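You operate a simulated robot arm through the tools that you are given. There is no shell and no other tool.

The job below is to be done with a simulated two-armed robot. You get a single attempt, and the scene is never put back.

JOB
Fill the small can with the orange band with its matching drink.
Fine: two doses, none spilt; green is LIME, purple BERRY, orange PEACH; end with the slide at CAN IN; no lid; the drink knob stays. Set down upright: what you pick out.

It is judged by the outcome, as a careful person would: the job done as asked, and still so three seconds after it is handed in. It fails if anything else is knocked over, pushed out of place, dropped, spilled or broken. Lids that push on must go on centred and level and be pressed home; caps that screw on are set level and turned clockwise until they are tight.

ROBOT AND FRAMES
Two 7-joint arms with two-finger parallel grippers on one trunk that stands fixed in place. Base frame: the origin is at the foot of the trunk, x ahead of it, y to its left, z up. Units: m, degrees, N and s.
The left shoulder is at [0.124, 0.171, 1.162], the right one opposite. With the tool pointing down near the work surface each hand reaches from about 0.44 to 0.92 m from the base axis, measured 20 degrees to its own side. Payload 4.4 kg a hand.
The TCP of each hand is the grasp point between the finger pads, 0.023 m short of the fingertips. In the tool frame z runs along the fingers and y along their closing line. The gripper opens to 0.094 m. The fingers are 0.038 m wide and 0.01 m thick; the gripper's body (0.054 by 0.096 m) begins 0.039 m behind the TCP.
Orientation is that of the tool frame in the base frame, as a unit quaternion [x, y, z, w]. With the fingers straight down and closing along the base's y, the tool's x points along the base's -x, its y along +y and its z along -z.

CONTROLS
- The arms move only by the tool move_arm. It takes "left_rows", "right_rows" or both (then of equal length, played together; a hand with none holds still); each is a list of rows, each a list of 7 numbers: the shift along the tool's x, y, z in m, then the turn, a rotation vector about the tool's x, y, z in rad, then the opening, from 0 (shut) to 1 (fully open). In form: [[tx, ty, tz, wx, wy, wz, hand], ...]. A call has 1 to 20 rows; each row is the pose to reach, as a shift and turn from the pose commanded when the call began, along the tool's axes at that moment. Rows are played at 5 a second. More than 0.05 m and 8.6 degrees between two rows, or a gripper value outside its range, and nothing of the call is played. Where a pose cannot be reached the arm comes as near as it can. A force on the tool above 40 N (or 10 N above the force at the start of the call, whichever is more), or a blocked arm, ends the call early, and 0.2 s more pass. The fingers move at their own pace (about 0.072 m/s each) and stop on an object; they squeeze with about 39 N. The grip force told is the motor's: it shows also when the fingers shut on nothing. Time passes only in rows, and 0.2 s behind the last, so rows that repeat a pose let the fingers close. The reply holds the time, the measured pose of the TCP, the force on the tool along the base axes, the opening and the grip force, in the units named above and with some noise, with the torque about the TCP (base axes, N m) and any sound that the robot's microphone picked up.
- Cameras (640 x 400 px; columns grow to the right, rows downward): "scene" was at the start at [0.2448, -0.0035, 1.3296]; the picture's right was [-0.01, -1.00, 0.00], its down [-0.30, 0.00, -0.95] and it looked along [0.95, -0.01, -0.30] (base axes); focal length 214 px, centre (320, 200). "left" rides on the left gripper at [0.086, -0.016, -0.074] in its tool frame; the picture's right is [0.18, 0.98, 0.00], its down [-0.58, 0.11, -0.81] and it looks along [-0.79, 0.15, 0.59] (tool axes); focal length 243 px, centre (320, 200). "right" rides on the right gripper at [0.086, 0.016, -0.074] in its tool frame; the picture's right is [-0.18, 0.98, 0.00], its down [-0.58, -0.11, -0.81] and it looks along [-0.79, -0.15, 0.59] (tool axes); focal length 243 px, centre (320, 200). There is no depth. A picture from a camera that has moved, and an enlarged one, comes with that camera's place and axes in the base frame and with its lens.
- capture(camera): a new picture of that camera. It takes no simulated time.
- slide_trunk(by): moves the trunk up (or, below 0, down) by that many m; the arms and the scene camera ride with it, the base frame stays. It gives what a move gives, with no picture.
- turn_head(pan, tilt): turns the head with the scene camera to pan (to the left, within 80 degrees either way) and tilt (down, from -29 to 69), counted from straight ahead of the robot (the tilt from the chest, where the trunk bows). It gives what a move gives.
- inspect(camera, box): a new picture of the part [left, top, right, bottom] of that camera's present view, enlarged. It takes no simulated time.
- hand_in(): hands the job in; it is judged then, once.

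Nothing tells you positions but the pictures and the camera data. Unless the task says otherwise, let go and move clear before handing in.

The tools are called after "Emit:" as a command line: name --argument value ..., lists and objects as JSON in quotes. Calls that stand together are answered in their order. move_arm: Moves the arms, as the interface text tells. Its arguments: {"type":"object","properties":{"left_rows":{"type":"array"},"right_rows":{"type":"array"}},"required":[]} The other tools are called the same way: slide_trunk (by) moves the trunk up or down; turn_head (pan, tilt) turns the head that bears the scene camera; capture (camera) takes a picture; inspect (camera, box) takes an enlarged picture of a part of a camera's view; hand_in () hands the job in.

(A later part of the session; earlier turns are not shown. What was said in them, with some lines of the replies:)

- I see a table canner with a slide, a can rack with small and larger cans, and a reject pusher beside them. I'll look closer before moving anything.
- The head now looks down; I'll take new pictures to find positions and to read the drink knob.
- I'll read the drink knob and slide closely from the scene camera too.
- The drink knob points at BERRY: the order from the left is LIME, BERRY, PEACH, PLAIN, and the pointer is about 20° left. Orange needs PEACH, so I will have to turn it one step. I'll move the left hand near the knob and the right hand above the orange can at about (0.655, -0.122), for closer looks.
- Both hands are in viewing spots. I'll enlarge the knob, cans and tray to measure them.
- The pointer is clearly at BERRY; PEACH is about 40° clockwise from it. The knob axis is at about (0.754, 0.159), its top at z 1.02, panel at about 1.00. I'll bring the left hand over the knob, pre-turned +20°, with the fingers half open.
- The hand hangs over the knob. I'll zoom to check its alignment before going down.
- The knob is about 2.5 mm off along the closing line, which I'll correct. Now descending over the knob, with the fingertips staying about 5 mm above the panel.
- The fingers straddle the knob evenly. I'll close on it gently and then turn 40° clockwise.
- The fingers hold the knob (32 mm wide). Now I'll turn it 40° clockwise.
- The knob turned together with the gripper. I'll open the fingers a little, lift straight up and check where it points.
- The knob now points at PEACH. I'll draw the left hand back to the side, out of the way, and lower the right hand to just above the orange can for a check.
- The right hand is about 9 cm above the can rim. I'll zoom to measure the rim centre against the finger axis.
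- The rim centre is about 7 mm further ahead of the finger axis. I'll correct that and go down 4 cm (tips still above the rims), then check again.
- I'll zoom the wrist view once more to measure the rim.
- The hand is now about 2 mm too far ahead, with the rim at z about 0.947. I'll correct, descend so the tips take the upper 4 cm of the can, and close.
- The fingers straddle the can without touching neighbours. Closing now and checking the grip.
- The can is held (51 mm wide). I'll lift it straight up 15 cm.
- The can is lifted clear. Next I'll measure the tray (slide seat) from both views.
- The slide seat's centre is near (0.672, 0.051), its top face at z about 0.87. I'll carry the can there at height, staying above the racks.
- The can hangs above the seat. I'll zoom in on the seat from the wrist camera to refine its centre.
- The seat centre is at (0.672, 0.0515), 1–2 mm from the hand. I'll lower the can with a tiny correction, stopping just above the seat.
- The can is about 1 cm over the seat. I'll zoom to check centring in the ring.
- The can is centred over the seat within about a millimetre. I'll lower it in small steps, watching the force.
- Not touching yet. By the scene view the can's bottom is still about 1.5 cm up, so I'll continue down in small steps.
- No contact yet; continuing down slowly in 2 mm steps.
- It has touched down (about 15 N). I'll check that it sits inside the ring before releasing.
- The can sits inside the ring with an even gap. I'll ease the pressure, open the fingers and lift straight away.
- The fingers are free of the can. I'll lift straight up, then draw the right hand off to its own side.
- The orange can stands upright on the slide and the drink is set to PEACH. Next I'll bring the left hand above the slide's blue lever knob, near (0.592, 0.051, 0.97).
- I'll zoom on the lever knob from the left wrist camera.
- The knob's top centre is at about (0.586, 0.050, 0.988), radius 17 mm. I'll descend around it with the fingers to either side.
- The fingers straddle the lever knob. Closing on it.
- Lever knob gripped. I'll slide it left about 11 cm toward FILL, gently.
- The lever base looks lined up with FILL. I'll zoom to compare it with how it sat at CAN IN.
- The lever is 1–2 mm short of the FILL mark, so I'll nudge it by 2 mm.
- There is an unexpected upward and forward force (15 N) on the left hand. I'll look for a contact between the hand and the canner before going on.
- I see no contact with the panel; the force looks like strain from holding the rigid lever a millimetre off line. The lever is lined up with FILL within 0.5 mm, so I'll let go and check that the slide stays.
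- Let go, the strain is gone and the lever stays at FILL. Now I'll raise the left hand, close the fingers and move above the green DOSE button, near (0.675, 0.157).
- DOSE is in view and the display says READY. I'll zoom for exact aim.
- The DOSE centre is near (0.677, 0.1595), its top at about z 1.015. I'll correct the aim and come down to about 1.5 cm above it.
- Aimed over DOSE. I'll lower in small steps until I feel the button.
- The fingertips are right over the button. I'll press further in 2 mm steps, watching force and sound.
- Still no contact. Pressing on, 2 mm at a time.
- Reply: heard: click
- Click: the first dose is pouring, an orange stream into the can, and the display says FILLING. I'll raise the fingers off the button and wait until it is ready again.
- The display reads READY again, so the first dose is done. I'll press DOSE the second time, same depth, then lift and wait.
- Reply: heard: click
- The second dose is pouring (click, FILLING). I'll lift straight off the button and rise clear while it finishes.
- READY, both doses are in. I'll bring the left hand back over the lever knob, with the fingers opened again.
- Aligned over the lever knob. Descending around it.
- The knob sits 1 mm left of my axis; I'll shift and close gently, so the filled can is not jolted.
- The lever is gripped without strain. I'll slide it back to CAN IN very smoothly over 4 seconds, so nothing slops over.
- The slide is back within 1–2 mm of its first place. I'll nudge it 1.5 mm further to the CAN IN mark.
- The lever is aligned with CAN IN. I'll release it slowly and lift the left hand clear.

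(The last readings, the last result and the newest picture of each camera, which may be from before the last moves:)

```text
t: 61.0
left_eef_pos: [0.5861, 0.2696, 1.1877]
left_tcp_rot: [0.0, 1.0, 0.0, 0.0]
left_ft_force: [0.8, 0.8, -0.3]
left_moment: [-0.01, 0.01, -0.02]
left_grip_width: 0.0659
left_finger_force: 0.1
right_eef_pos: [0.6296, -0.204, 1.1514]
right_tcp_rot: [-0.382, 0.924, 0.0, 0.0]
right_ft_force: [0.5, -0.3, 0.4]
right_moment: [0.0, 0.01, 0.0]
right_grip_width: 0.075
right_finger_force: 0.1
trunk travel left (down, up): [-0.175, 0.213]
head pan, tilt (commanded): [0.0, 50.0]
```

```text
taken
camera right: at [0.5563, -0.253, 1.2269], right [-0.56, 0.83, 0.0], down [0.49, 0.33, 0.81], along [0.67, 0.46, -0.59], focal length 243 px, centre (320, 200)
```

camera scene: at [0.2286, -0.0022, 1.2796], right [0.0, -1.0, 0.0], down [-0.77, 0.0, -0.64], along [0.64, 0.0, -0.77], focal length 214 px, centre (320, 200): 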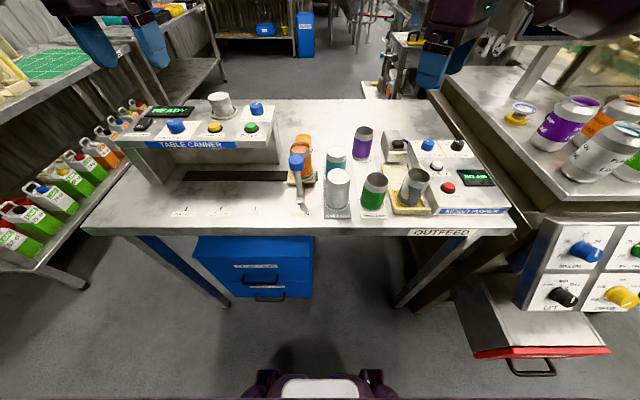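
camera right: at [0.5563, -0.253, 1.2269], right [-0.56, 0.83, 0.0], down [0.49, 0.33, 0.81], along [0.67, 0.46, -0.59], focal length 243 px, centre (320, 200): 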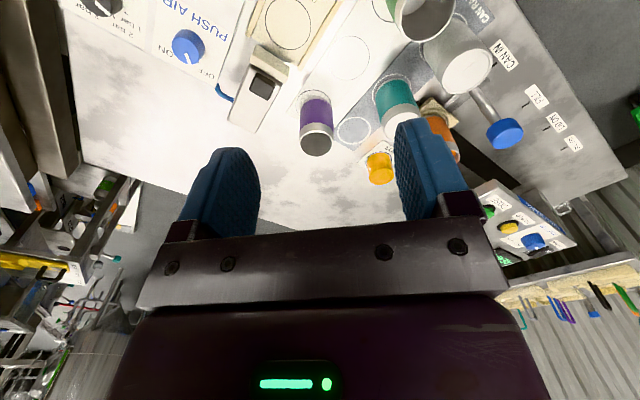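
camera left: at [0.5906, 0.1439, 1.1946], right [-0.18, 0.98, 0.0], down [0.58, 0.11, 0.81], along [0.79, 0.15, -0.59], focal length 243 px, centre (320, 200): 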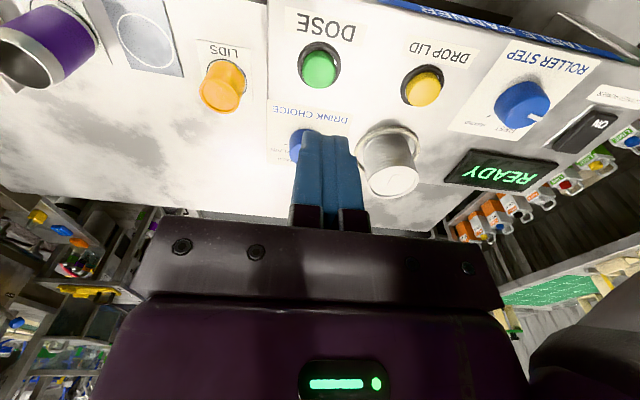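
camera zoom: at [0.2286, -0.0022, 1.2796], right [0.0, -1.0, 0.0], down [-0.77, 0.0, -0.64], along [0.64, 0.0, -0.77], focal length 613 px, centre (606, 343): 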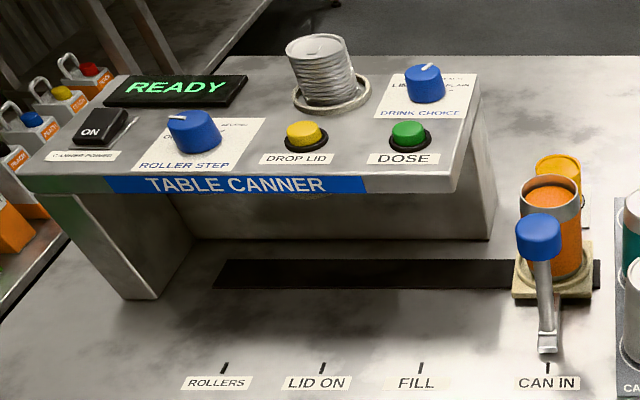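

The can stands upright on the slide, filled with the orange PEACH drink, slide at CAN IN and display READY. One last close look for spills and at the knob.

Emit:
inspect --camera "scene" --box '[285, 130, 335, 180]'

Emit:
inspect --camera "scene" --box '[180, 150, 300, 220]'

Emit:
inspect --camera "scene" --box '[230, 90, 290, 140]'

Emit:
inspect --camera "left" --box '[80, 0, 320, 180]'

```text
8.00 times, centred on (310, 155) of scene
camera zoom: at [0.2286, -0.0022, 1.2796], right [0.0, -1.0, 0.0], down [-0.77, 0.0, -0.64], along [0.64, 0.0, -0.77], focal length 1716 px, centre (400, 560)
```

zoom: 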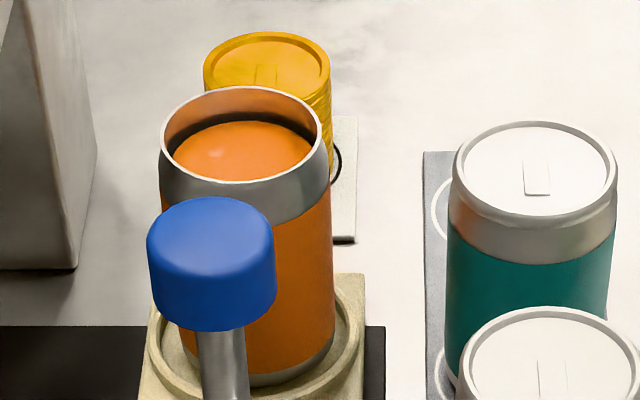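

```text
5.33 times, centred on (240, 185) of scene
camera zoom: at [0.2286, -0.0022, 1.2796], right [0.0, -1.0, 0.0], down [-0.77, 0.0, -0.64], along [0.64, 0.0, -0.77], focal length 1144 px, centre (747, 280)
```

zoom: 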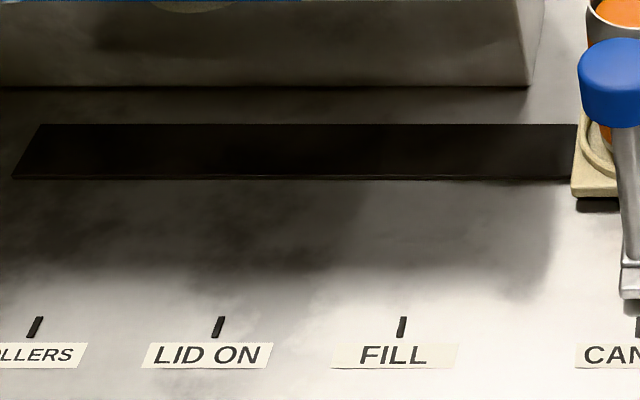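

```text
8.00 times, centred on (260, 115) of scene
camera zoom: at [0.2286, -0.0022, 1.2796], right [0.0, -1.0, 0.0], down [-0.77, 0.0, -0.64], along [0.64, 0.0, -0.77], focal length 1716 px, centre (800, 880)
```

zoom: 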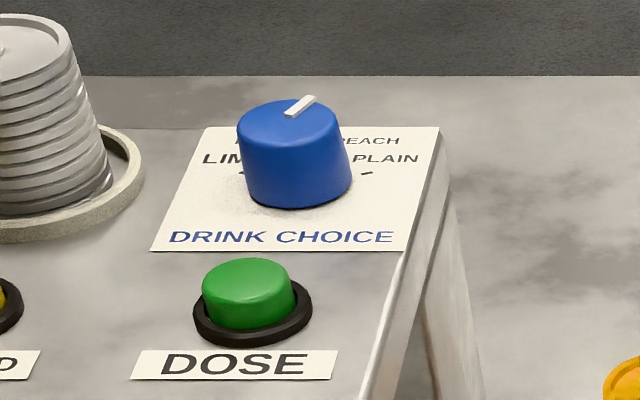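

```text
2.22 times, centred on (200, 90) of left
camera zoom: at [0.4984, 0.254, 1.261], right [-0.18, 0.98, 0.0], down [0.58, 0.11, 0.81], along [0.79, 0.15, -0.59], focal length 539 px, centre (587, 444)
```

zoom: 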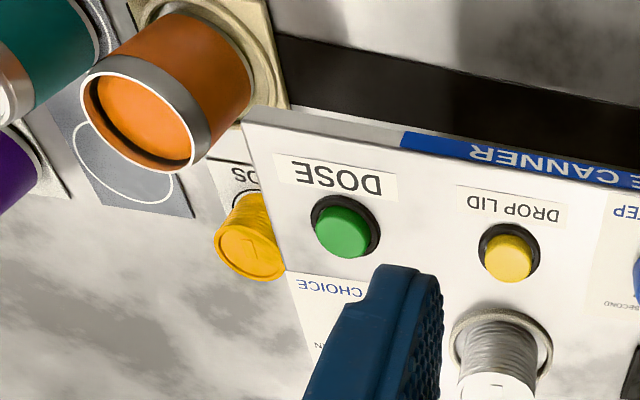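

The can holds two doses of PEACH below its rim and nothing is spilt. It has no lid, the slide is at CAN IN, the drink knob is left at PEACH, and both hands are clear. I'm handing in.

Emit:
hand_in

```text
The job is handed in.
```

The small orange can now holds two doses of PEACH and stands upright on the slide at CAN IN, with no lid. I saw no spills in the last close-up pictures. The job has been handed in, but no verdict came back.

- **Drink knob:** it was set to BERRY at the start, so I turned it one step clockwise to PEACH, the match for orange. I took "the drink knob stays" to mean it stays where it was set, so I left it at PEACH. If you meant it should not be touched at all, that condition was not met.
- **Doses:** I pressed DOSE twice, waiting for the display to return to READY after each press. An orange drink ran into the can each time.
- **Everything else:** I saw no other can, button or lid disturbed. Both hands had let go and were clear when I handed in.
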